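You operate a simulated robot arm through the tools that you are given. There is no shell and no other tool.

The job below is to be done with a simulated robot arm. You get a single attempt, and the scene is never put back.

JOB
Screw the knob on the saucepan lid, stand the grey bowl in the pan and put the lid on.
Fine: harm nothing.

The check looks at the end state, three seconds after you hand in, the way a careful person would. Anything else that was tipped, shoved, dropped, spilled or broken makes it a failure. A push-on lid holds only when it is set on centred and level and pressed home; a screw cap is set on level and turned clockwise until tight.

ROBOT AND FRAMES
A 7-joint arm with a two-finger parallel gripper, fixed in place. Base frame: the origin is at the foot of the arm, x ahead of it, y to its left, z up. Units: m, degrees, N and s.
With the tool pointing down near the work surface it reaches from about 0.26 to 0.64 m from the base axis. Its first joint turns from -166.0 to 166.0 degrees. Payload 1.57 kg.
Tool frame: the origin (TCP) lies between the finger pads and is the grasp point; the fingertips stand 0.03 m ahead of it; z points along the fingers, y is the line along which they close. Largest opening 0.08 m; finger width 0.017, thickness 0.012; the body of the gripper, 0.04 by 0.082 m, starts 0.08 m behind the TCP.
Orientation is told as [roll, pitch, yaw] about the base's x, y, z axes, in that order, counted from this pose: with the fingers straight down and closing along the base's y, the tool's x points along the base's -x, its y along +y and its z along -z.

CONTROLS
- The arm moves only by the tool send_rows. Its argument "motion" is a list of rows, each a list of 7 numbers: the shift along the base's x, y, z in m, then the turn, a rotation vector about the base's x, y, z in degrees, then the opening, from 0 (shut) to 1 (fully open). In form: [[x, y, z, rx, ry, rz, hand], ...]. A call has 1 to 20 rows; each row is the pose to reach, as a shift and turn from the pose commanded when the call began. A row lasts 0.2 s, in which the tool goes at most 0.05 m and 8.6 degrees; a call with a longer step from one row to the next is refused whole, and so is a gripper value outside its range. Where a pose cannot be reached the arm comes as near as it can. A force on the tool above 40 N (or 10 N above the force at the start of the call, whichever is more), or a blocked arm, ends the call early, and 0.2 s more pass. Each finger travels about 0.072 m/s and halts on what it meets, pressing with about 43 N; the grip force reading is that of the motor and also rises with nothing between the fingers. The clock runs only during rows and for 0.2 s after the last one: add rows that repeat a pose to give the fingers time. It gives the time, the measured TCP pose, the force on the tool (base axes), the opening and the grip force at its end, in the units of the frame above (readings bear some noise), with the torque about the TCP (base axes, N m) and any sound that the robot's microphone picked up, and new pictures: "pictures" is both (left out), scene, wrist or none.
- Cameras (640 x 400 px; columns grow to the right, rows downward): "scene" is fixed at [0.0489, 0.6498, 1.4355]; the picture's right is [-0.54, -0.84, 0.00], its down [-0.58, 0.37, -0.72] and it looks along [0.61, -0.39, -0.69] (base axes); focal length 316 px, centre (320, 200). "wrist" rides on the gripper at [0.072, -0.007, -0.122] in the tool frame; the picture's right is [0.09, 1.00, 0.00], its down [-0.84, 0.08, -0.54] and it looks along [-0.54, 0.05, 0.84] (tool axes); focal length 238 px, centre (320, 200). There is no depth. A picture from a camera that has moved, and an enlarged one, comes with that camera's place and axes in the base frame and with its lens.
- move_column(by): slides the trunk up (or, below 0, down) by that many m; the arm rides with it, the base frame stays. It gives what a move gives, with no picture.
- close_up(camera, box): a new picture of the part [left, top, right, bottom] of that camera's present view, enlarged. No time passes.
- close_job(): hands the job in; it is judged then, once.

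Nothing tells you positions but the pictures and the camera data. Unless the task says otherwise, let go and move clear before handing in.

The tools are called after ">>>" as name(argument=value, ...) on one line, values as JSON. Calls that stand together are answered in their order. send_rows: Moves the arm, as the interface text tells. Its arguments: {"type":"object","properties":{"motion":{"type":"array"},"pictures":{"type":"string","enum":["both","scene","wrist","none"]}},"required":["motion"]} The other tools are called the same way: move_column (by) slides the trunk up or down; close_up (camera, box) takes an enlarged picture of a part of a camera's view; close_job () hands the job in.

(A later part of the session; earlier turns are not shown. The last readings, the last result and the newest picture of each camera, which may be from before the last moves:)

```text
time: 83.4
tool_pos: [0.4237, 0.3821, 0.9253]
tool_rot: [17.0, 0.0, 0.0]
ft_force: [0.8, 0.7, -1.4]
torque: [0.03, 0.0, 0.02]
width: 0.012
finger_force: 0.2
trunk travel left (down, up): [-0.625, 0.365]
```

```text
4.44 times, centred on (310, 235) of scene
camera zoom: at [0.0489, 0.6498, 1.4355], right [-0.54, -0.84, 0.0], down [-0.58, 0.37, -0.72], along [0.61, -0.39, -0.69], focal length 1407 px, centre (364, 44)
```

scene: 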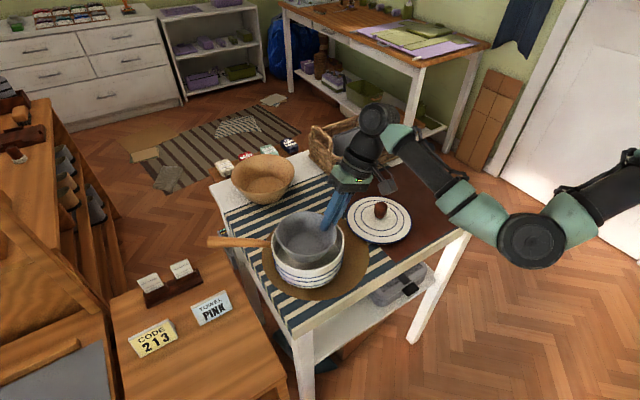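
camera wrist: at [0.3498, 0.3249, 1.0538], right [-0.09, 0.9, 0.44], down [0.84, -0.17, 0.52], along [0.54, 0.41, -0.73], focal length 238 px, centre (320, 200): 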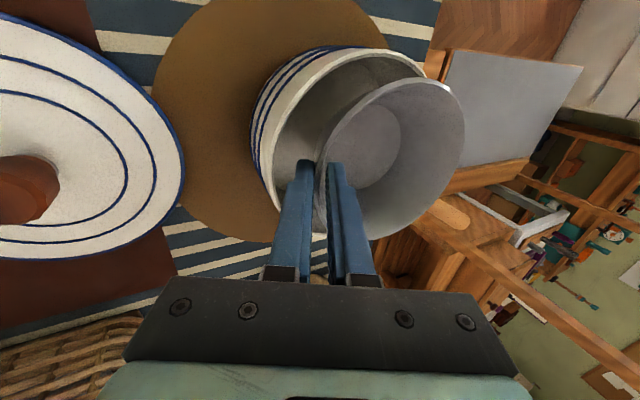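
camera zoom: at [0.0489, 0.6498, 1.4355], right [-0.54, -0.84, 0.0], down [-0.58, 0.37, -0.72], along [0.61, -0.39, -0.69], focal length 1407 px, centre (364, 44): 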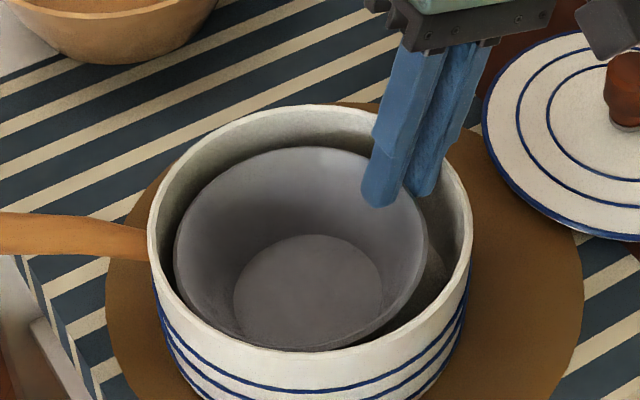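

The bowl stays put; there's a light drag of 1.4 N. Continuing to withdraw with a slightly more outward direction.

>>> send_rows(motion=[[0, -0.002, 0.0035, 0, 0, 0, 0.15], [0, -0.0035, 0.0072, 0, 0, 0, 0.15], [0, -0.005, 0.011, 0, 0, 0, 0.15], [0, -0.0063, 0.015, 0, 0, 0, 0.15], [0, -0.0076, 0.02, 0, 0, 0, 0.15]], pictures="none")

>>> close_up(camera="scene", box=[250, 190, 370, 280])

>>> close_up(camera="wrist", box=[240, 40, 480, 260])

```text
time: 84.6
tool_pos: [0.4259, 0.3745, 0.946]
tool_rot: [17.0, 0.0, 0.0]
ft_force: [0.2, 0.2, 0.9]
torque: [0.01, 0.03, 0.0]
width: 0.0119
finger_force: 0.1
trunk travel left (down, up): [-0.625, 0.365]
```

```text
4.44 times, centred on (310, 235) of scene
camera zoom: at [0.0489, 0.6498, 1.4355], right [-0.54, -0.84, 0.0], down [-0.58, 0.37, -0.72], along [0.61, -0.39, -0.69], focal length 1407 px, centre (364, 44)
```

zoom: 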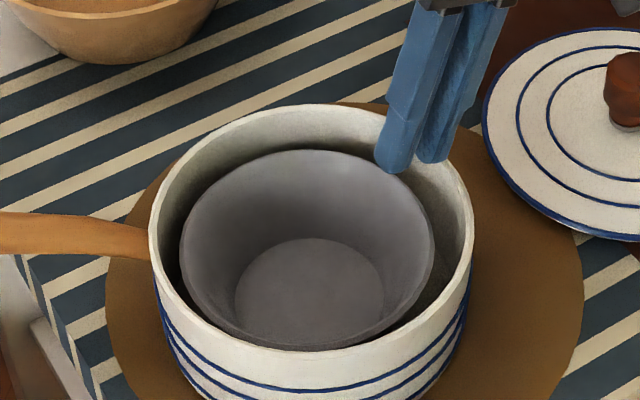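

```text
1.82 times, centred on (360, 150) of wrist
camera zoom: at [0.3537, 0.3335, 1.0616], right [-0.09, 0.95, 0.29], down [0.84, -0.08, 0.54], along [0.54, 0.29, -0.79], focal length 433 px, centre (247, 291)
```

zoom: 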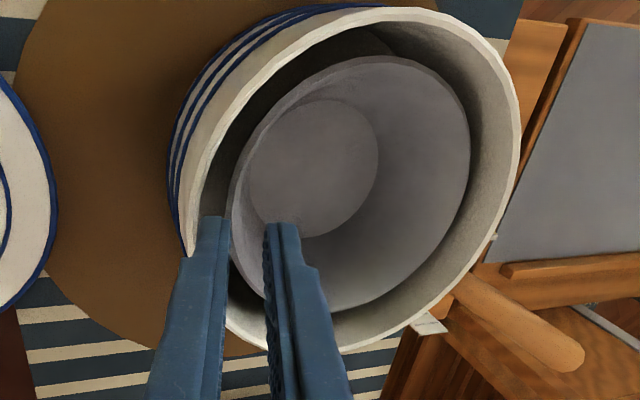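

The bowl now stands level in the pan, clear of the fingers. Rising and straightening the tool.

>>> send_rows(motion=[[0, -0.005, 0.02, 0, 0, 0, 0.15], [0, -0.01, 0.05, 0, 0, 0, 0.2], [0, -0.02, 0.085, -4, 0, 0, 0.4], [0, -0.03, 0.115, -8.5, 0, 0, 0.6], [0, -0.04, 0.13, -13, 0, 0, 0.8], [0, -0.05, 0.13, -17, 0, 0, 1], [0, -0.05, 0.13, -17, 0, 0, 1]])

>>> close_up(camera="scene", box=[250, 190, 370, 290])

>>> close_up(camera="wrist", box=[160, 0, 500, 200])

```text
time: 86.2
tool_pos: [0.4259, 0.3245, 1.0767]
tool_rot: [-0.1, 0.0, 0.0]
ft_force: [0.2, 0.7, 0.1]
torque: [-0.01, 0.04, 0.04]
width: 0.0799
finger_force: 0.1
trunk travel left (down, up): [-0.625, 0.365]
camera wrist: at [0.3534, 0.319, 1.1984], right [-0.09, 1.0, 0.0], down [0.84, 0.08, 0.54], along [0.54, 0.05, -0.84], focal length 238 px, centre (320, 200)
```

scene: 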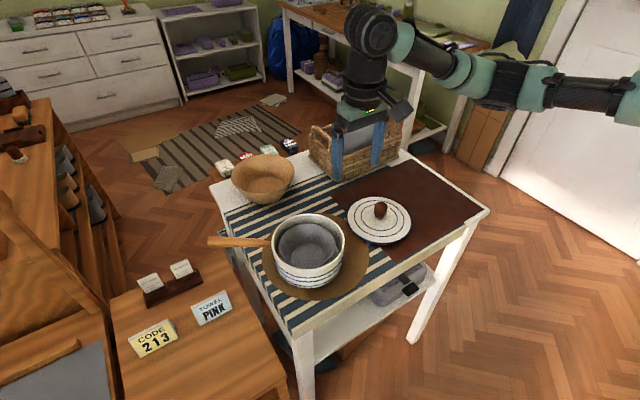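
wrist: 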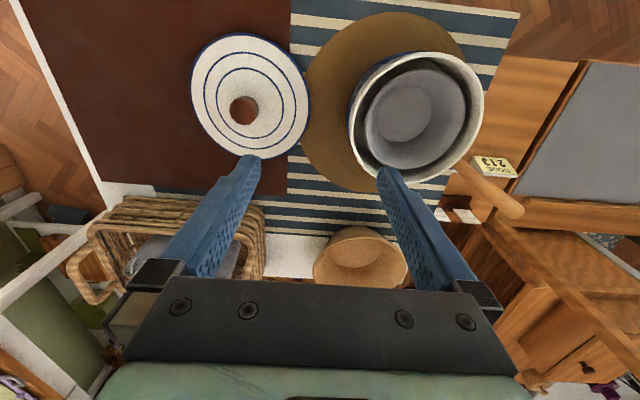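

```text
4.00 times, centred on (310, 240) of scene
camera zoom: at [0.0489, 0.6498, 1.4355], right [-0.54, -0.84, 0.0], down [-0.58, 0.37, -0.72], along [0.61, -0.39, -0.69], focal length 1266 px, centre (360, 40)
```

zoom: 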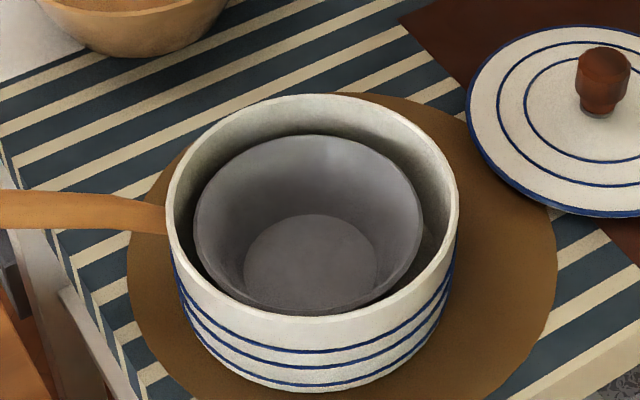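

```text
1.88 times, centred on (330, 100) of wrist
camera zoom: at [0.3534, 0.319, 1.1984], right [-0.09, 1.0, 0.0], down [0.84, 0.08, 0.54], along [0.54, 0.05, -0.84], focal length 449 px, centre (301, 388)
```

zoom: 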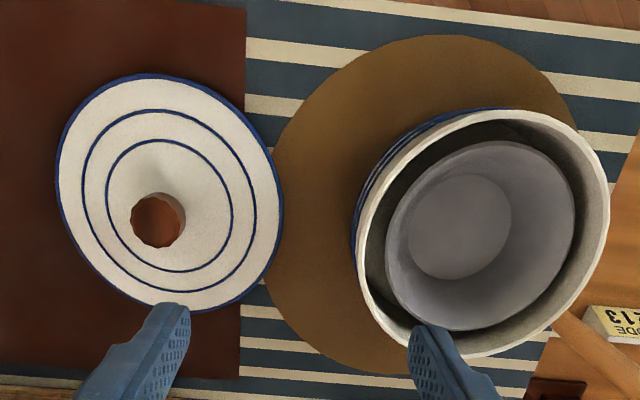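

The bowl stands level and nearly centred in the pan (pan centre ≈ (0.4255, 0.4405), rim z ≈ 0.91). Now going to the lid's knob at about (0.430, 0.2296).

>>> send_rows(motion=[[0.001, -0.024, -0.02, 0, 0, 0, 0.8], [0.002, -0.048, -0.04, 0, 0, 0, 0.8], [0.003, -0.072, -0.06, 0, 0, 0, 0.8], [0.0041, -0.0949, -0.08, 0, 0, 0, 0.8], [0.0041, -0.0949, -0.1, 0, 0, 0, 0.8], [0.0041, -0.0949, -0.12, 0, 0, 0, 0.8], [0.0041, -0.0949, -0.12, 0, 0, 0, 0.8]], pictures="none")

>>> close_up(camera="wrist", box=[240, 80, 400, 205])

>>> close_up(camera="scene", box=[330, 140, 430, 250])

```text
time: 87.8
tool_pos: [0.4294, 0.2293, 0.956]
tool_rot: [-0.1, 0.1, 0.0]
ft_force: [1.0, -1.0, -0.7]
torque: [0.02, -0.03, 0.01]
width: 0.0641
finger_force: 0.1
trunk travel left (down, up): [-0.625, 0.365]
```

```text
3.20 times, centred on (320, 142) of wrist
camera zoom: at [0.3576, 0.2238, 1.0784], right [-0.09, 1.0, 0.0], down [0.84, 0.08, 0.54], along [0.54, 0.05, -0.84], focal length 763 px, centre (320, 384)
```

zoom: 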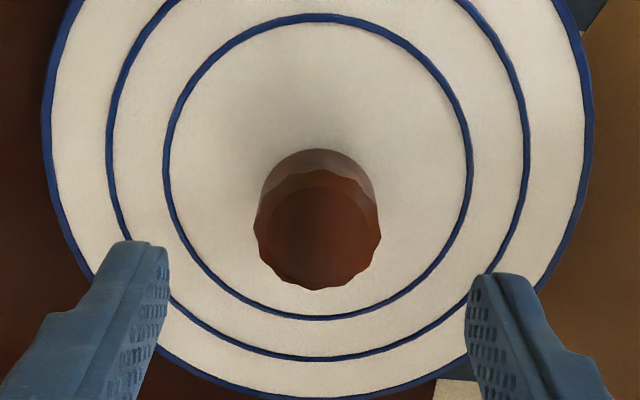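

```text
3.64 times, centred on (380, 195) of scene
camera zoom: at [0.0489, 0.6498, 1.4355], right [-0.54, -0.84, 0.0], down [-0.58, 0.37, -0.72], along [0.61, -0.39, -0.69], focal length 1151 px, centre (102, 218)
```

zoom: 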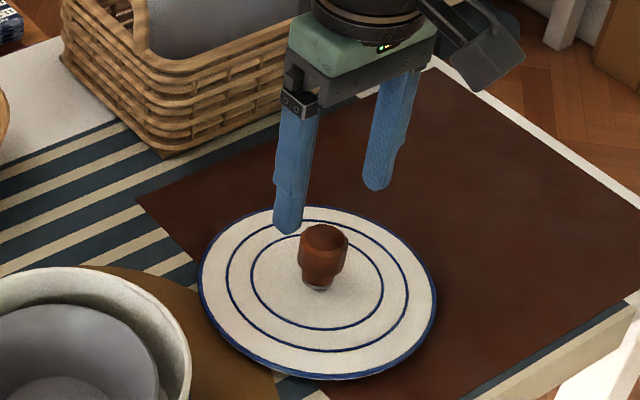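

Aligned with the knob. Descending around it and gripping.

>>> send_rows(motion=[[0.0005, 0, -0.02, 0, 0, 0, 0.7], [0.0005, 0, -0.04, 0, 0, 0, 0.7], [0.0005, 0, -0.052, 0, 0, 0, 0.7], [0.0005, 0, -0.052, 0, 0, 0, 0.7], [0.0005, 0, -0.052, 0, 0, 0, 0.4], [0.0005, 0, -0.052, 0, 0, 0, 0.2], [0.0005, 0, -0.052, 0, 0, 0, 0.1], [0.0005, 0, -0.052, 0, 0, 0, 0.1]], pictures="none")

>>> close_up(camera="scene", box=[340, 180, 420, 250])

>>> close_up(camera="wrist", box=[240, 80, 400, 205])

```text
time: 89.6
tool_pos: [0.4289, 0.2302, 0.9048]
tool_rot: [0.0, -0.1, 0.1]
ft_force: [-1.3, -1.7, -0.6]
torque: [-0.06, 0.04, -0.02]
width: 0.0298
finger_force: 39.1
trunk travel left (down, up): [-0.625, 0.365]
```

```text
5.71 times, centred on (380, 215) of scene
camera zoom: at [0.0489, 0.6498, 1.4355], right [-0.54, -0.84, 0.0], down [-0.58, 0.37, -0.72], along [0.61, -0.39, -0.69], focal length 1809 px, centre (-23, 114)
```

zoom: 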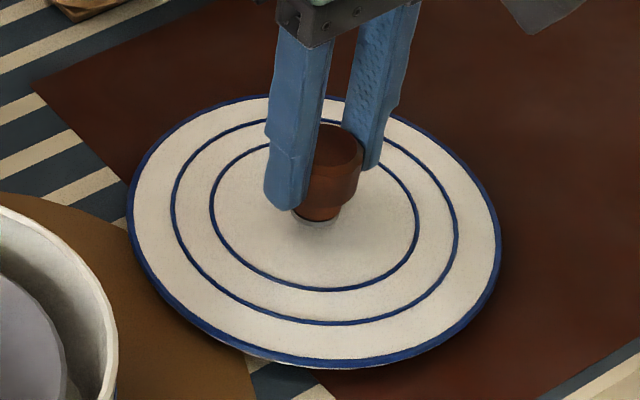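

```text
3.20 times, centred on (320, 142) of wrist
camera zoom: at [0.3582, 0.224, 1.0267], right [-0.09, 1.0, 0.0], down [0.84, 0.08, 0.54], along [0.54, 0.05, -0.84], focal length 763 px, centre (320, 384)
```

zoom: 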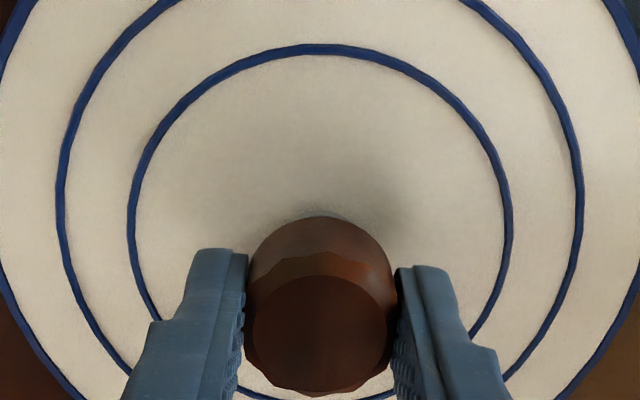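

Knob gripped. Lifting the lid slowly to test that the knob holds and it stays level.

>>> send_rows(motion=[[0, 0, 0.004, 0, 0, 0, 0.1], [0, 0, 0.01, 0, 0, 0, 0.1], [0, 0, 0.02, 0, 0, 0, 0.1], [0, 0, 0.035, 0, 0, 0, 0.1], [0, 0, 0.05, 0, 0, 0, 0.1], [0, 0, 0.05, 0, 0, 0, 0.1]])

>>> close_up(camera="scene", box=[330, 160, 430, 250])

>>> close_up(camera="wrist", box=[200, 40, 440, 210])

```text
time: 91.0
tool_pos: [0.4299, 0.231, 0.9539]
tool_rot: [0.0, 0.1, 0.1]
ft_force: [0.7, 0.0, -4.4]
torque: [-0.02, -0.01, 0.03]
width: 0.0297
finger_force: 39.1
trunk travel left (down, up): [-0.625, 0.365]
camera wrist: at [0.3583, 0.2246, 1.0768], right [-0.09, 1.0, 0.0], down [0.84, 0.08, 0.54], along [0.54, 0.05, -0.84], focal length 238 px, centre (320, 200)
```

scene: 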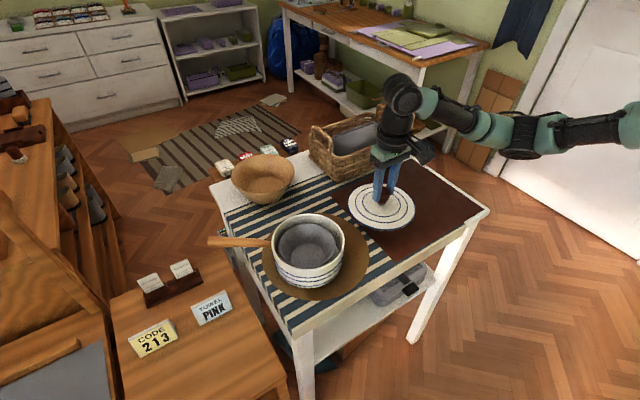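
wrist: 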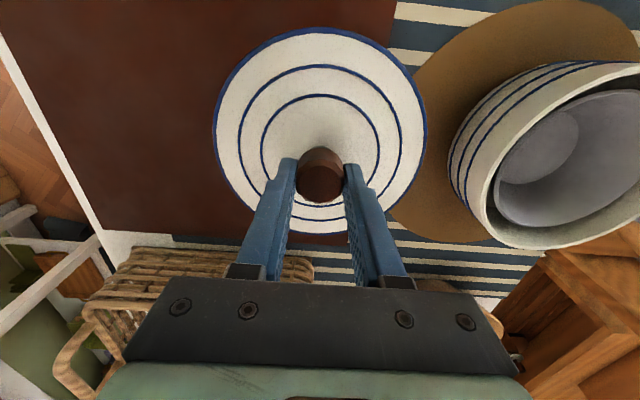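

```text
4.44 times, centred on (380, 205) of scene
camera zoom: at [0.0489, 0.6498, 1.4355], right [-0.54, -0.84, 0.0], down [-0.58, 0.37, -0.72], along [0.61, -0.39, -0.69], focal length 1407 px, centre (53, 178)
```

zoom: 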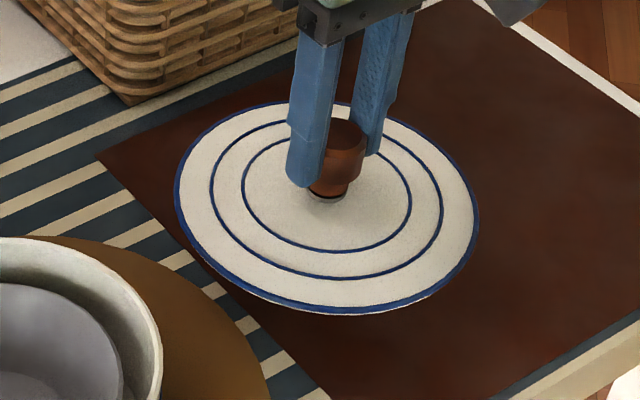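

```text
2.35 times, centred on (320, 125) of wrist
camera zoom: at [0.3583, 0.2246, 1.0768], right [-0.09, 1.0, 0.0], down [0.84, 0.08, 0.54], along [0.54, 0.05, -0.84], focal length 561 px, centre (320, 376)
```

zoom: 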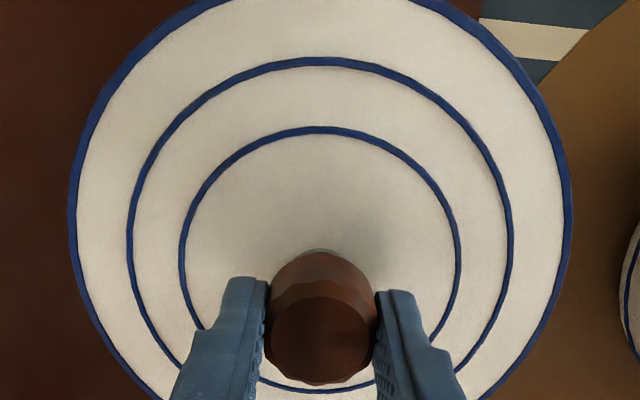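

The lid lifts level with its knob (4.4 N). Raising and carrying it over the pan.

>>> send_rows(motion=[[0, 0, 0.02, 0, 0, 0, 0.1], [0, 0, 0.04, 0, 0, 0, 0.1], [0, 0.005, 0.06, 0, 0, 0, 0.1], [0, 0.02, 0.06, 0, 0, 0, 0.1], [-0.001, 0.045, 0.06, 0, 0, 0, 0.1], [-0.001, 0.07, 0.06, 0, 0, 0, 0.1], [-0.002, 0.095, 0.06, 0, 0, 0, 0.1], [-0.002, 0.12, 0.06, 0, 0, 0, 0.1], [-0.003, 0.145, 0.06, 0, 0, 0, 0.1], [-0.004, 0.17, 0.06, 0, 0, 0, 0.1], [-0.0045, 0.195, 0.06, 0, 0, 0, 0.1], [-0.0045, 0.21, 0.06, 0, 0, 0, 0.1], [-0.0045, 0.21, 0.06, 0, 0, 0, 0.1]])

>>> close_up(camera="scene", box=[250, 170, 370, 290])

>>> close_up(camera="wrist", box=[200, 20, 440, 240])

```text
time: 93.8
tool_pos: [0.4254, 0.4403, 1.0129]
tool_rot: [0.0, 0.0, 0.1]
ft_force: [-0.3, 0.7, -3.3]
torque: [0.01, 0.01, -0.02]
width: 0.0295
finger_force: 39.8
trunk travel left (down, up): [-0.625, 0.365]
camera wrist: at [0.3536, 0.4342, 1.1362], right [-0.09, 1.0, 0.0], down [0.84, 0.08, 0.54], along [0.54, 0.05, -0.84], focal length 238 px, centre (320, 200)
```

scene: 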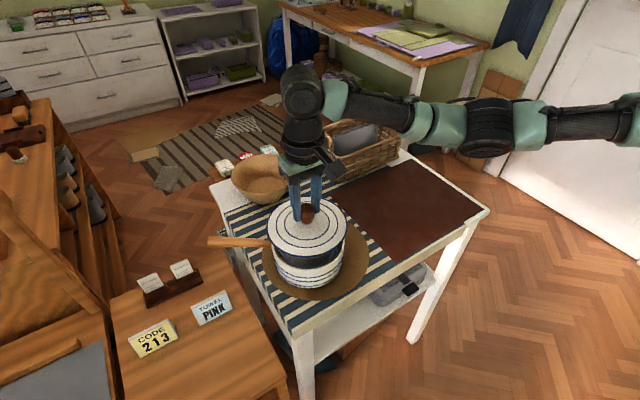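
wrist: 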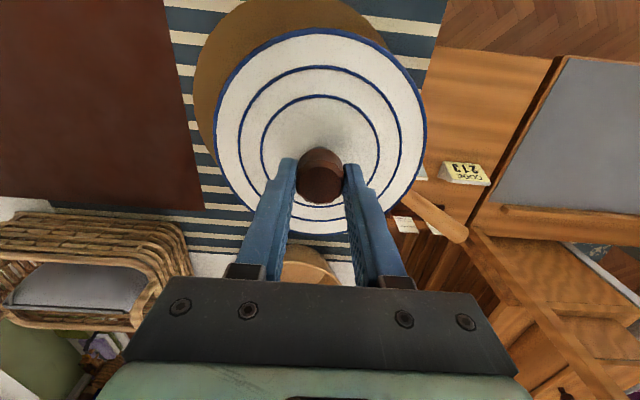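

```text
3.33 times, centred on (310, 230) of scene
camera zoom: at [0.0489, 0.6498, 1.4355], right [-0.54, -0.84, 0.0], down [-0.58, 0.37, -0.72], along [0.61, -0.39, -0.69], focal length 1055 px, centre (353, 100)
```

zoom: 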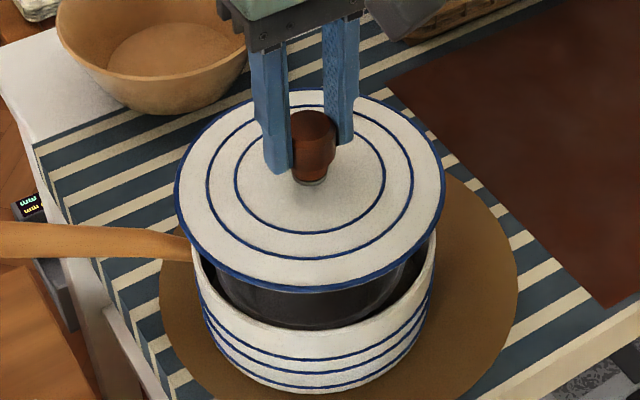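

```text
1.82 times, centred on (320, 130) of wrist
camera zoom: at [0.3536, 0.4342, 1.1362], right [-0.09, 1.0, 0.0], down [0.84, 0.08, 0.54], along [0.54, 0.05, -0.84], focal length 433 px, centre (320, 327)
```

zoom: 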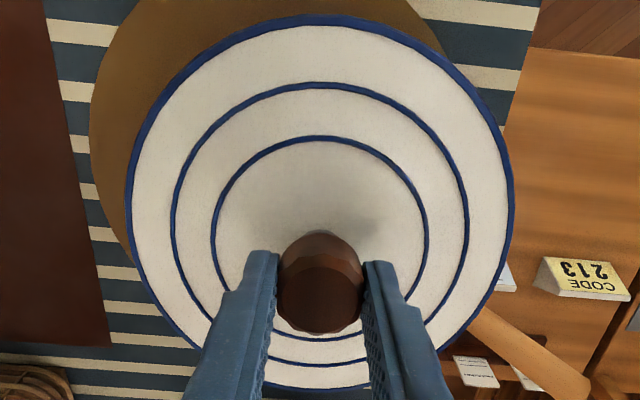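

The lid is over the pan and aligned in one direction. Lowering to about 1 cm above the rim to check centring from both views.

>>> send_rows(motion=[[0, 0, -0.01, 0, 0, 0, 0.1], [0, 0, -0.02, 0, 0, 0, 0.1], [0, 0, -0.028, 0, 0, 0, 0.1], [0, 0, -0.028, 0, 0, 0, 0.1]], pictures="none")

>>> close_up(camera="scene", box=[250, 190, 370, 290])

>>> close_up(camera="wrist", box=[200, 10, 440, 160])

```text
time: 94.8
tool_pos: [0.4249, 0.4415, 0.9843]
tool_rot: [0.1, 0.0, 0.1]
ft_force: [-0.2, -0.3, -3.5]
torque: [0.0, -0.01, 0.0]
width: 0.0295
finger_force: 38.8
trunk travel left (down, up): [-0.625, 0.365]
```

```text
4.00 times, centred on (310, 240) of scene
camera zoom: at [0.0489, 0.6498, 1.4355], right [-0.54, -0.84, 0.0], down [-0.58, 0.37, -0.72], along [0.61, -0.39, -0.69], focal length 1266 px, centre (360, 40)
```

zoom: 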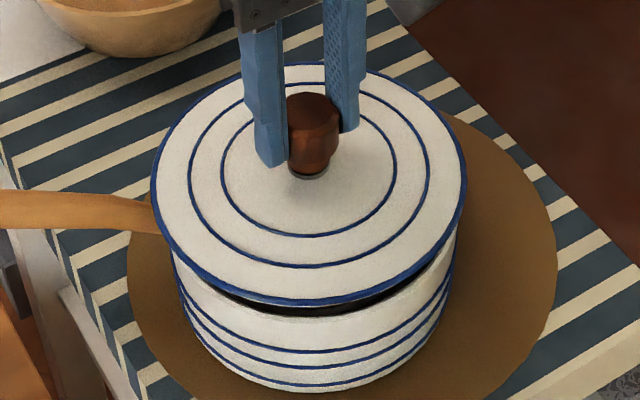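

```text
2.67 times, centred on (320, 85) of wrist
camera zoom: at [0.3538, 0.4344, 1.1081], right [-0.09, 1.0, 0.0], down [0.84, 0.08, 0.54], along [0.54, 0.05, -0.84], focal length 636 px, centre (320, 507)
```

zoom: 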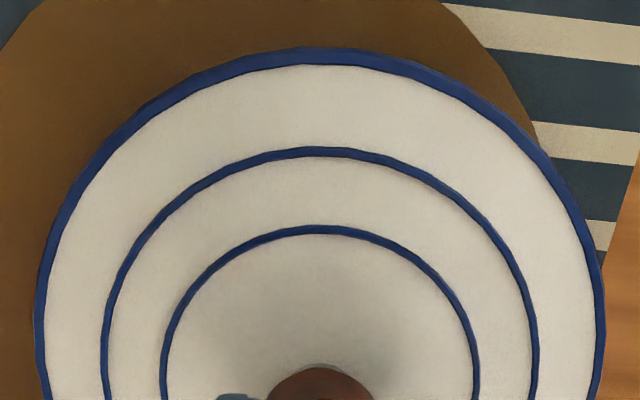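

From the scene view the lid needs only about a 1.3 mm shift to be centred. I'll apply it and lower gently toward contact, watching forces.

>>> send_rows(motion=[[-0.0005, -0.0012, -0.002, 0, 0, 0, 0.1], [-0.0005, -0.0012, -0.005, 0, 0, 0, 0.1], [-0.0005, -0.0012, -0.008, 0, 0, 0, 0.1], [-0.0005, -0.0012, -0.008, 0, 0, 0, 0.1]], pictures="none")

>>> close_up(camera="scene", box=[250, 190, 370, 290])

>>> close_up(camera="scene", box=[280, 240, 350, 290])

```text
time: 95.8
tool_pos: [0.4227, 0.4396, 0.9767]
tool_rot: [0.1, -0.1, 0.1]
ft_force: [0.0, -0.4, -3.1]
torque: [-0.05, 0.01, 0.02]
width: 0.0296
finger_force: 39.1
trunk travel left (down, up): [-0.625, 0.365]
```

```text
4.00 times, centred on (310, 240) of scene
camera zoom: at [0.0489, 0.6498, 1.4355], right [-0.54, -0.84, 0.0], down [-0.58, 0.37, -0.72], along [0.61, -0.39, -0.69], focal length 1266 px, centre (360, 40)
```

zoom: 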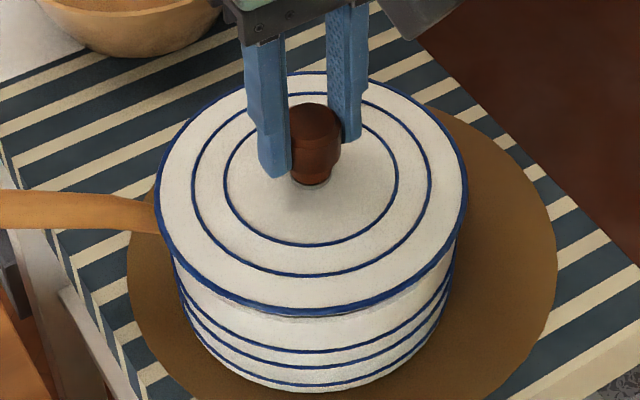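

```text
8.00 times, centred on (315, 265) of scene
camera zoom: at [0.0489, 0.6498, 1.4355], right [-0.54, -0.84, 0.0], down [-0.58, 0.37, -0.72], along [0.61, -0.39, -0.69], focal length 2532 px, centre (360, -320)
```

zoom: 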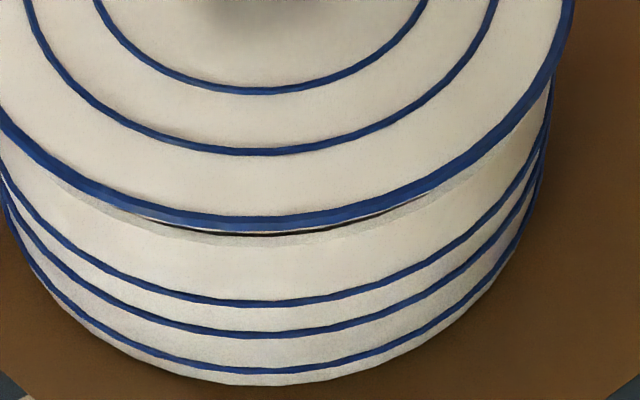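

The sliver of shadow under the lid's near edge is nearly symmetric, so it's within about half a millimetre sideways. Lowering 2 mm at a time to feel for contact.

>>> send_rows(motion=[[-0.0001, -0.0002, -0.0015, 0, 0, 0, 0.1], [-0.0001, -0.0002, -0.003, 0, 0, 0, 0.1], [-0.0001, -0.0002, -0.003, 0, 0, 0, 0.1]], pictures="none")

>>> close_up(camera="scene", box=[280, 240, 350, 290])

```text
time: 96.6
tool_pos: [0.4244, 0.4396, 0.9744]
tool_rot: [-0.1, -0.1, 0.1]
ft_force: [0.4, -0.6, -3.4]
torque: [-0.01, 0.0, 0.04]
width: 0.0294
finger_force: 39.3
trunk travel left (down, up): [-0.625, 0.365]
```

```text
8.00 times, centred on (315, 265) of scene
camera zoom: at [0.0489, 0.6498, 1.4355], right [-0.54, -0.84, 0.0], down [-0.58, 0.37, -0.72], along [0.61, -0.39, -0.69], focal length 2532 px, centre (360, -320)
```

zoom: 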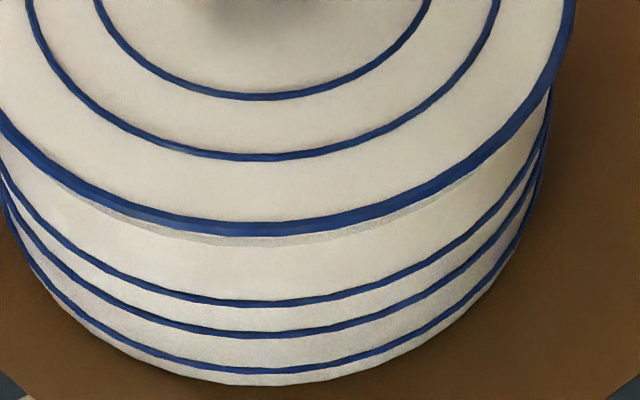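

No contact yet; continuing down.

>>> send_rows(motion=[[0, 0, -0.001, 0, 0, 0, 0.1], [0, 0, -0.002, 0, 0, 0, 0.1], [0, 0, -0.002, 0, 0, 0, 0.1]], pictures="none")

>>> close_up(camera="scene", box=[250, 190, 370, 290])

```text
time: 97.4
tool_pos: [0.4249, 0.4391, 0.9729]
tool_rot: [-0.1, 0.1, 0.1]
ft_force: [0.3, -0.9, -3.2]
torque: [0.01, 0.02, 0.0]
width: 0.0297
finger_force: 38.8
trunk travel left (down, up): [-0.625, 0.365]
```

```text
4.00 times, centred on (310, 240) of scene
camera zoom: at [0.0489, 0.6498, 1.4355], right [-0.54, -0.84, 0.0], down [-0.58, 0.37, -0.72], along [0.61, -0.39, -0.69], focal length 1266 px, centre (360, 40)
```

zoom: 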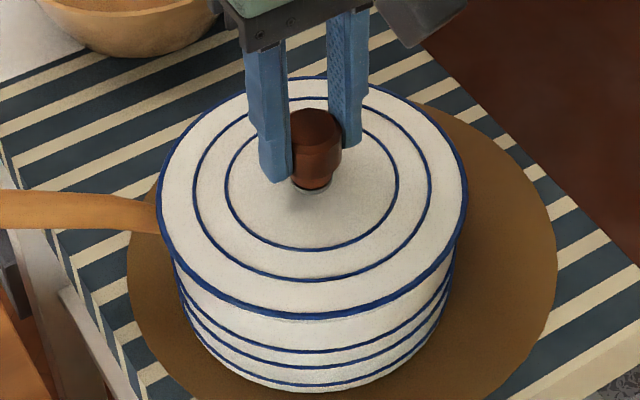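

Still hanging free. I'll measure the far edge more finely before contact.

>>> close_up(camera="scene", box=[255, 200, 365, 275])

>>> close_up(camera="scene", box=[280, 240, 350, 290])

```text
5.33 times, centred on (310, 238) of scene
camera zoom: at [0.0489, 0.6498, 1.4355], right [-0.54, -0.84, 0.0], down [-0.58, 0.37, -0.72], along [0.61, -0.39, -0.69], focal length 1688 px, centre (373, 0)
```

zoom: 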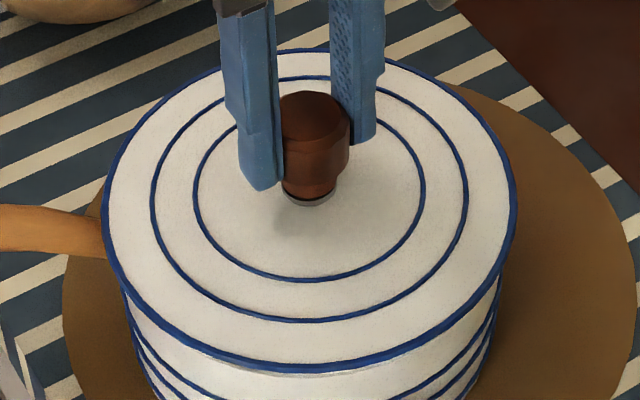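

```text
8.00 times, centred on (315, 265) of scene
camera zoom: at [0.0489, 0.6498, 1.4355], right [-0.54, -0.84, 0.0], down [-0.58, 0.37, -0.72], along [0.61, -0.39, -0.69], focal length 2532 px, centre (360, -320)
```

zoom: 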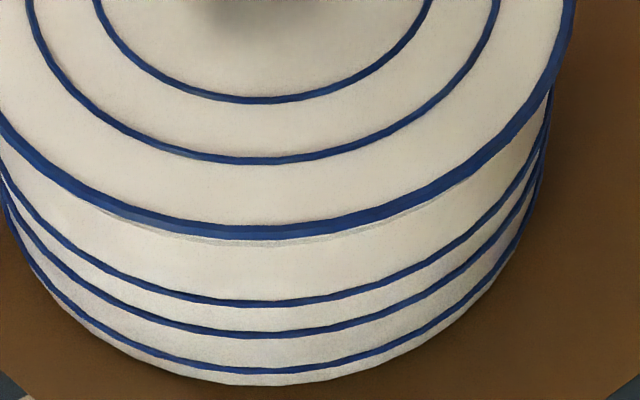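

Everything looks concentric to within a millimetre or two. Lowering another 2 mm and reading forces.

>>> send_rows(motion=[[0, 0, -0.001, 0, 0, 0, 0.1], [0, 0, -0.002, 0, 0, 0, 0.1], [0, 0, -0.002, 0, 0, 0, 0.1]], pictures="none")

>>> close_up(camera="scene", box=[280, 240, 350, 290])

```text
time: 98.2
tool_pos: [0.4242, 0.4398, 0.9722]
tool_rot: [-0.1, 0.0, 0.1]
ft_force: [-0.5, -0.3, -3.2]
torque: [0.0, 0.02, 0.0]
width: 0.0295
finger_force: 39.3
trunk travel left (down, up): [-0.625, 0.365]
```

```text
8.00 times, centred on (315, 265) of scene
camera zoom: at [0.0489, 0.6498, 1.4355], right [-0.54, -0.84, 0.0], down [-0.58, 0.37, -0.72], along [0.61, -0.39, -0.69], focal length 2532 px, centre (360, -320)
```

zoom: 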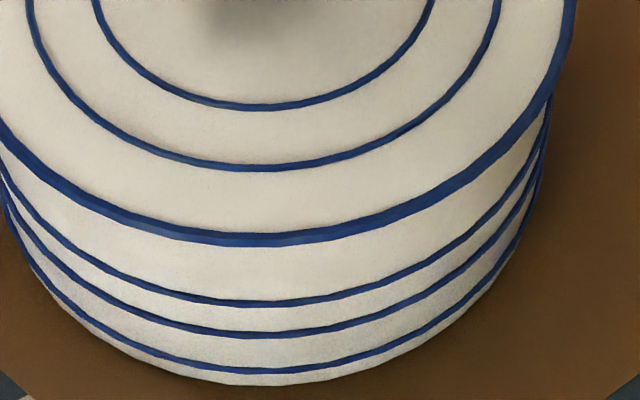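

Still no contact; continuing another 2 mm.

>>> send_rows(motion=[[0, 0, -0.001, 0, 0, 0, 0.1], [0, 0, -0.002, 0, 0, 0, 0.1], [0, 0, -0.002, 0, 0, 0, 0.1]], pictures="none")

>>> close_up(camera="scene", box=[250, 190, 370, 290])

```text
time: 99.0
tool_pos: [0.4253, 0.4393, 0.9696]
tool_rot: [-0.1, 0.0, 0.1]
ft_force: [-0.1, 0.1, -3.5]
torque: [0.02, -0.03, 0.0]
width: 0.0298
finger_force: 39.2
trunk travel left (down, up): [-0.625, 0.365]
```

```text
4.00 times, centred on (310, 240) of scene
camera zoom: at [0.0489, 0.6498, 1.4355], right [-0.54, -0.84, 0.0], down [-0.58, 0.37, -0.72], along [0.61, -0.39, -0.69], focal length 1266 px, centre (360, 40)
```

zoom: 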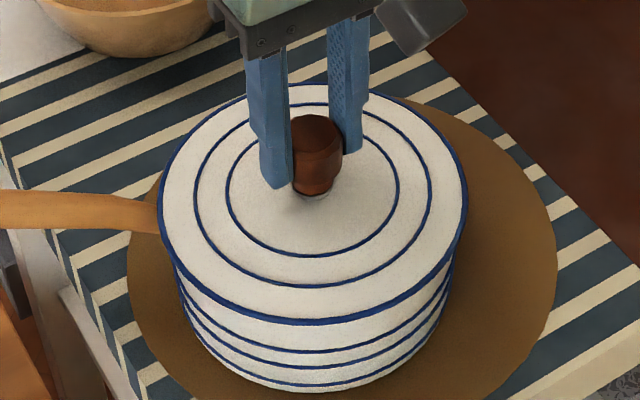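

Not touching yet. Down a further 2 mm.

>>> send_rows(motion=[[0, 0, -0.001, 0, 0, 0, 0.1], [0, 0, -0.002, 0, 0, 0, 0.1], [0, 0, -0.002, 0, 0, 0, 0.1]], pictures="none")

>>> close_up(camera="scene", box=[250, 190, 370, 290])

```text
time: 99.8
tool_pos: [0.4235, 0.4396, 0.9683]
tool_rot: [0.0, 0.0, 0.0]
ft_force: [1.1, 0.0, -0.6]
torque: [-0.03, -0.02, 0.0]
width: 0.0298
finger_force: 38.8
trunk travel left (down, up): [-0.625, 0.365]
```

```text
4.00 times, centred on (310, 240) of scene
camera zoom: at [0.0489, 0.6498, 1.4355], right [-0.54, -0.84, 0.0], down [-0.58, 0.37, -0.72], along [0.61, -0.39, -0.69], focal length 1266 px, centre (360, 40)
```

zoom: 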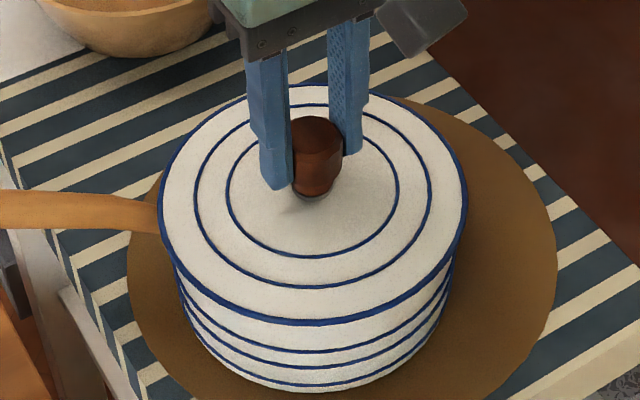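

Contact: the weight has transferred with almost no torque, so the lid is sitting evenly. Now pressing down gently to push it home, watching travel and force.

>>> send_rows(motion=[[0, 0, -0.001, 0, 0, 0, 0.1], [0, 0, -0.002, 0, 0, 0, 0.1], [0, 0, -0.002, 0, 0, 0, 0.1]], pictures="none")

>>> close_up(camera="scene", box=[250, 190, 370, 290])

```text
time: 100.6
tool_pos: [0.4237, 0.4382, 0.9669]
tool_rot: [0.1, -0.1, 0.1]
ft_force: [2.2, -1.5, 6.2]
torque: [-0.1, 0.09, -0.02]
width: 0.0297
finger_force: 39.2
trunk travel left (down, up): [-0.625, 0.365]
```

```text
4.00 times, centred on (310, 240) of scene
camera zoom: at [0.0489, 0.6498, 1.4355], right [-0.54, -0.84, 0.0], down [-0.58, 0.37, -0.72], along [0.61, -0.39, -0.69], focal length 1266 px, centre (360, 40)
```

zoom: 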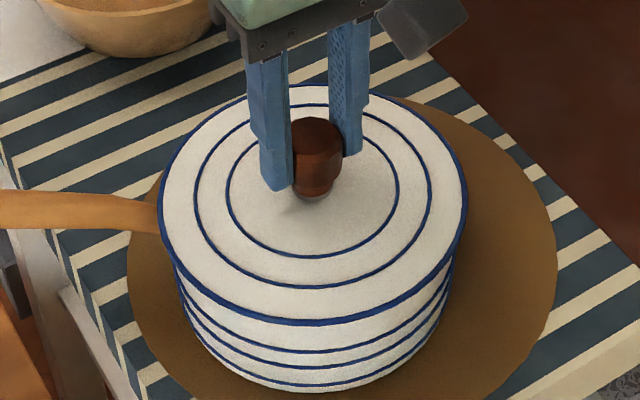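

There's a sideways reaction of about (+2.2, −1.5) N, suggesting the lid wants to move slightly toward +x/−y to drop home. I'll ease off, shift about 1 mm that way and press again.

>>> send_rows(motion=[[0.0003, -0.0002, 0.0012, 0, 0, 0, 0.1], [0.0008, -0.0005, 0.0012, 0, 0, 0, 0.1], [0.0008, -0.0005, 0.0005, 0, 0, 0, 0.1], [0.0008, -0.0005, 0, 0, 0, 0, 0.1]], pictures="none")

>>> close_up(camera="scene", box=[280, 240, 350, 290])

```text
time: 101.6
tool_pos: [0.4236, 0.4389, 0.9663]
tool_rot: [0.1, -0.1, 0.1]
ft_force: [-0.9, 0.5, 8.9]
torque: [0.0, 0.11, -0.01]
width: 0.0297
finger_force: 39.4
trunk travel left (down, up): [-0.625, 0.365]
```

```text
8.00 times, centred on (315, 265) of scene
camera zoom: at [0.0489, 0.6498, 1.4355], right [-0.54, -0.84, 0.0], down [-0.58, 0.37, -0.72], along [0.61, -0.39, -0.69], focal length 2532 px, centre (360, -320)
```

zoom: 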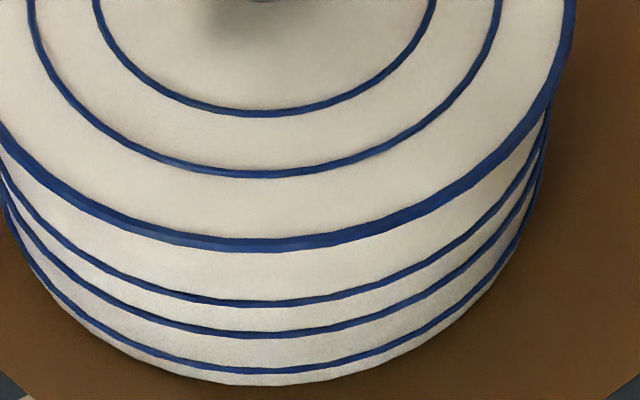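

The sideways force is gone now. Pressing harder to push it home.

>>> send_rows(motion=[[0, 0, -0.001, 0, 0, 0, 0.1], [0, 0, -0.002, 0, 0, 0, 0.1], [0, 0, -0.003, 0, 0, 0, 0.1], [0, 0, -0.003, 0, 0, 0, 0.1]], pictures="none")

>>> close_up(camera="scene", box=[250, 190, 370, 290])

```text
time: 102.6
tool_pos: [0.4244, 0.4393, 0.9666]
tool_rot: [0.3, -0.4, 0.0]
ft_force: [-1.3, 0.8, 27.5]
torque: [-0.18, 0.41, -0.01]
width: 0.0295
finger_force: 39.8
trunk travel left (down, up): [-0.625, 0.365]
```

```text
4.00 times, centred on (310, 240) of scene
camera zoom: at [0.0489, 0.6498, 1.4355], right [-0.54, -0.84, 0.0], down [-0.58, 0.37, -0.72], along [0.61, -0.39, -0.69], focal length 1266 px, centre (360, 40)
```

zoom: 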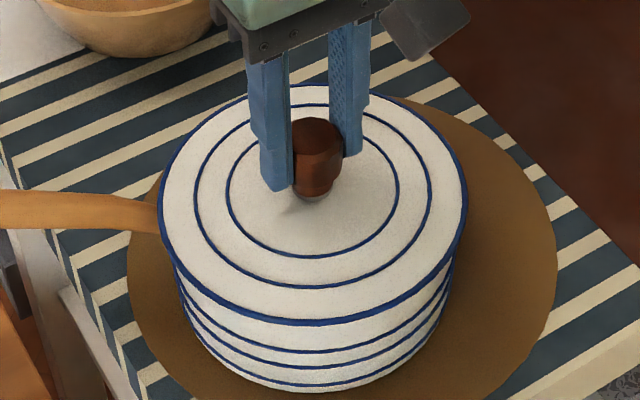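

The lid is firm under 27 N with no further travel, so it appears home. I'll relieve the load, let go of the knob and rise straight up.

>>> send_rows(motion=[[0, 0, 0.002, 0, 0, 0, 0.1], [0, 0, 0.004, 0, 0, 0, 0.1], [0, 0, 0.0045, 0, 0, 0, 0.1], [0, 0, 0.0045, 0, 0, 0, 0.1]], pictures="none")

```text
time: 103.6
tool_pos: [0.4248, 0.4383, 0.9667]
tool_rot: [0.0, 0.0, 0.1]
ft_force: [2.3, 5.1, 9.2]
torque: [0.21, -0.36, 0.02]
width: 0.0296
finger_force: 39.2
trunk travel left (down, up): [-0.625, 0.365]
```

Some residual force remains. Relaxing a little more before opening.

>>> send_rows(motion=[[0, 0, 0.001, 0, 0, 0, 0.1], [0, 0, 0.0018, 0, 0, 0, 0.1], [0, 0, 0.0018, 0, 0, 0, 0.1]], pictures="none")

```text
time: 104.4
tool_pos: [0.425, 0.4383, 0.9673]
tool_rot: [-0.2, 0.1, 0.1]
ft_force: [0.4, -0.3, -1.7]
torque: [0.06, -0.11, -0.02]
width: 0.0294
finger_force: 39.5
trunk travel left (down, up): [-0.625, 0.365]
```

Forces are near zero. Opening the fingers and rising straight up.

>>> send_rows(motion=[[0, 0, -0.0004, 0, 0, 0, 0.1], [0, 0, -0.0004, 0, 0, 0, 0.4], [0, 0, -0.0004, 0, 0, 0, 0.6], [0, 0, -0.0004, 0, 0, 0, 0.8], [0, 0, -0.0004, 0, 0, 0, 0.8], [0, 0, 0.02, 0, 0, 0, 0.9], [0, 0, 0.05, 0, 0, 0, 1], [0, 0, 0.08, 0, 0, 0, 1], [0, 0, 0.08, 0, 0, 0, 1]])

>>> close_up(camera="scene", box=[250, 190, 370, 290])

>>> close_up(camera="wrist", box=[200, 10, 440, 210])

```text
time: 106.4
tool_pos: [0.4252, 0.4388, 1.0491]
tool_rot: [0.0, 0.1, 0.0]
ft_force: [-0.6, 0.2, 0.7]
torque: [-0.01, 0.01, 0.02]
width: 0.08
finger_force: 0.1
trunk travel left (down, up): [-0.625, 0.365]
camera wrist: at [0.3535, 0.4326, 1.1705], right [-0.09, 1.0, 0.0], down [0.84, 0.08, 0.54], along [0.54, 0.05, -0.84], focal length 238 px, centre (320, 200)
```

scene: 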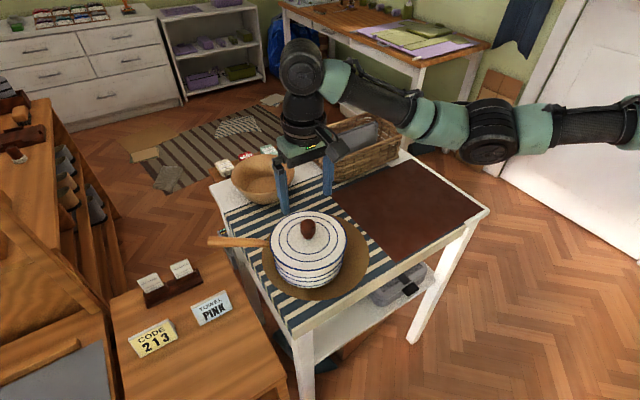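
wrist: 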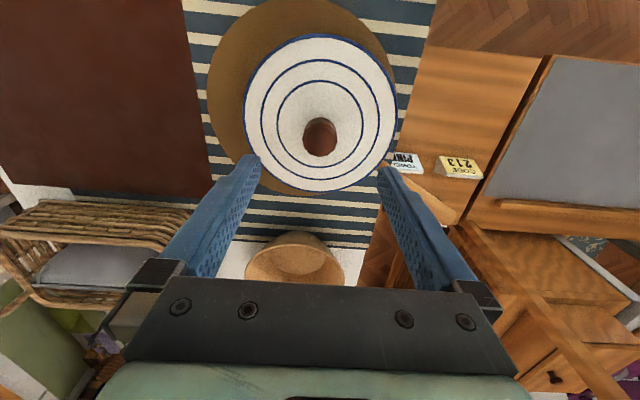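

```text
4.00 times, centred on (310, 240) of scene
camera zoom: at [0.0489, 0.6498, 1.4355], right [-0.54, -0.84, 0.0], down [-0.58, 0.37, -0.72], along [0.61, -0.39, -0.69], focal length 1266 px, centre (360, 40)
```

zoom: 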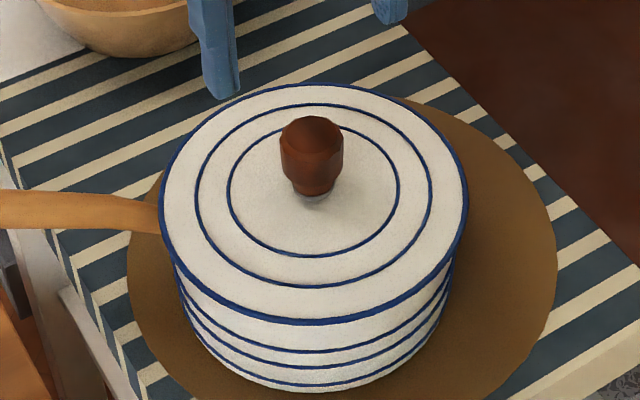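

```text
2.00 times, centred on (320, 110) of wrist
camera zoom: at [0.3535, 0.4326, 1.1705], right [-0.09, 1.0, 0.0], down [0.84, 0.08, 0.54], along [0.54, 0.05, -0.84], focal length 477 px, centre (320, 380)
```

zoom: 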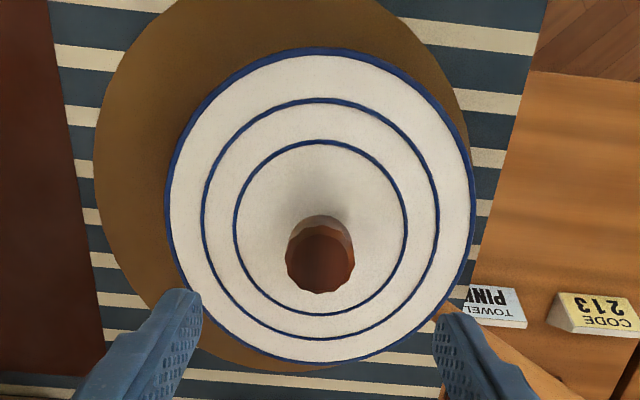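

The lid looks centred and level. To confirm that it's fully home, I'll take a low side view with the wrist camera from the -y side: first moving clear and yawing 90°.

>>> send_rows(motion=[[0, -0.005, 0.02, 0, 0, 8.2, 1], [0, -0.02, 0.03, 0, 0, 16.4, 1], [0, -0.04, 0.03, 0, 0, 24.6, 0.8], [0, -0.06, 0.03, 0, 0, 32.8, 0.6], [0, -0.08, 0.03, 0, 0, 41, 0.4], [0, -0.1, 0.03, 0, 0, 49.2, 0.2], [0, -0.12, 0.03, 0, 0, 57.4, 0.1], [0, -0.14, 0.03, 0, 0, 65.6, 0.1], [0, -0.16, 0.03, 0, 0, 73.8, 0.1], [0, -0.18, 0.03, 0, 0, 82, 0.1], [0, -0.19, 0.03, 0, 0, 90, 0.1], [0, -0.19, 0.03, 0, 0, 90, 0.1]], pictures="none")

```text
time: 109.0
tool_pos: [0.425, 0.2482, 1.079]
tool_rot: [0.0, -0.1, 90.2]
ft_force: [0.3, 1.0, -0.3]
torque: [0.02, 0.02, 0.0]
width: 0.0081
finger_force: 0.0
trunk travel left (down, up): [-0.625, 0.365]
```

Now tilting the tool so the wrist camera looks nearly horizontally at the pan rim.

>>> send_rows(motion=[[0, 0, -0.02, 8, 0, 0, 0.1], [0, 0, -0.04, 16, 0, 0, 0.1], [0, 0, -0.065, 24, 0, 0, 0.1], [0, 0, -0.09, 32, 0, 0, 0.1], [0, 0, -0.115, 40, 0, 0, 0.1], [0, 0, -0.115, 40, 0, 0, 0.1]])

>>> close_up(camera="wrist", box=[220, 60, 420, 240])

```text
time: 110.4
tool_pos: [0.4242, 0.2493, 0.9638]
tool_rot: [0.0, -40.1, 90.1]
ft_force: [-0.3, 0.1, 0.7]
torque: [0.01, 0.01, 0.01]
width: 0.0078
finger_force: 0.1
trunk travel left (down, up): [-0.625, 0.365]
camera wrist: at [0.4326, 0.1159, 1.0108], right [-1.0, -0.07, -0.06], down [-0.08, 0.29, 0.95], along [-0.05, 0.95, -0.3], focal length 238 px, centre (320, 200)
```

scene: 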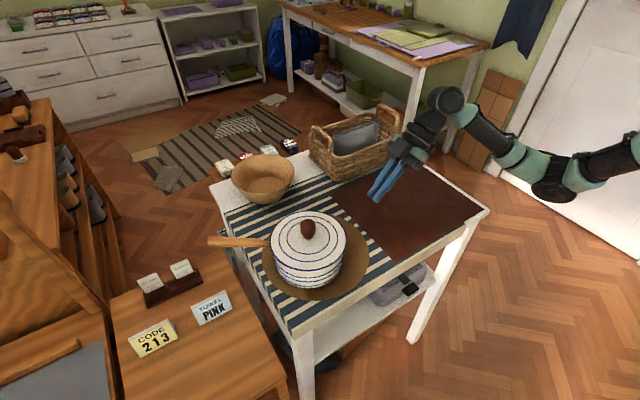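
wrist: 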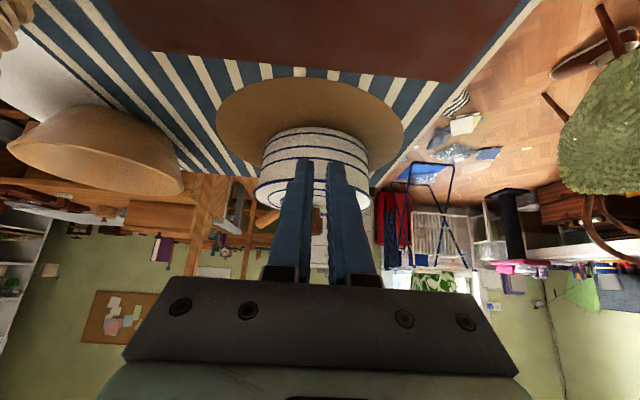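

```text
2.22 times, centred on (320, 150) of wrist
camera zoom: at [0.4326, 0.1159, 1.0108], right [-1.0, -0.07, -0.06], down [-0.08, 0.29, 0.95], along [-0.05, 0.95, -0.3], focal length 530 px, centre (320, 311)
```

zoom: 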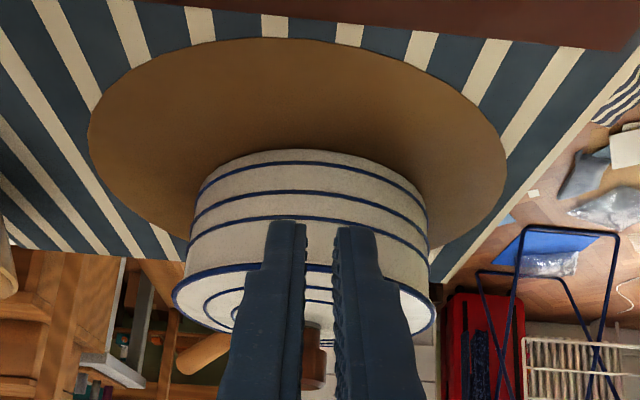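

Excellent — an upside-down side view of the pan and lid. Zooming in on the joint on both sides.

>>> close_up(camera="wrist", box=[245, 150, 315, 215])

>>> close_up(camera="wrist", box=[330, 150, 400, 215])

```text
6.15 times, centred on (280, 182) of wrist
camera zoom: at [0.4326, 0.1159, 1.0108], right [-1.0, -0.07, -0.06], down [-0.08, 0.29, 0.95], along [-0.05, 0.95, -0.3], focal length 1467 px, centre (566, 308)
```

zoom: 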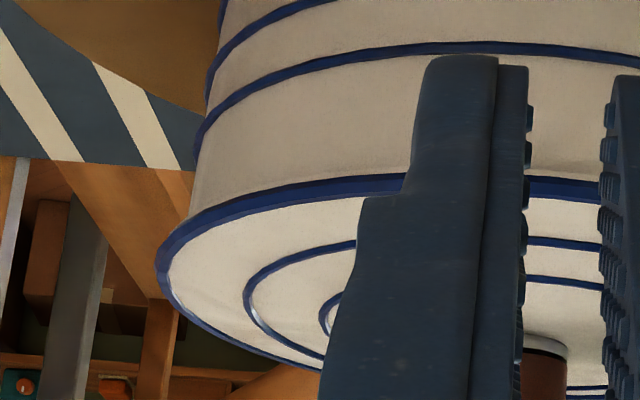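

```text
6.15 times, centred on (365, 182) of wrist
camera zoom: at [0.4326, 0.1159, 1.0108], right [-1.0, -0.07, -0.06], down [-0.08, 0.29, 0.95], along [-0.05, 0.95, -0.3], focal length 1467 px, centre (43, 308)
```

zoom: 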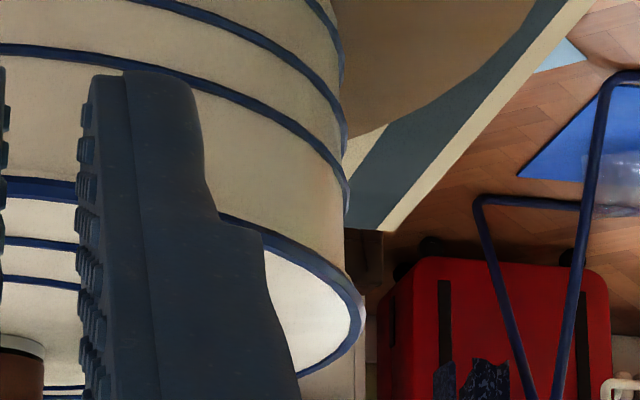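

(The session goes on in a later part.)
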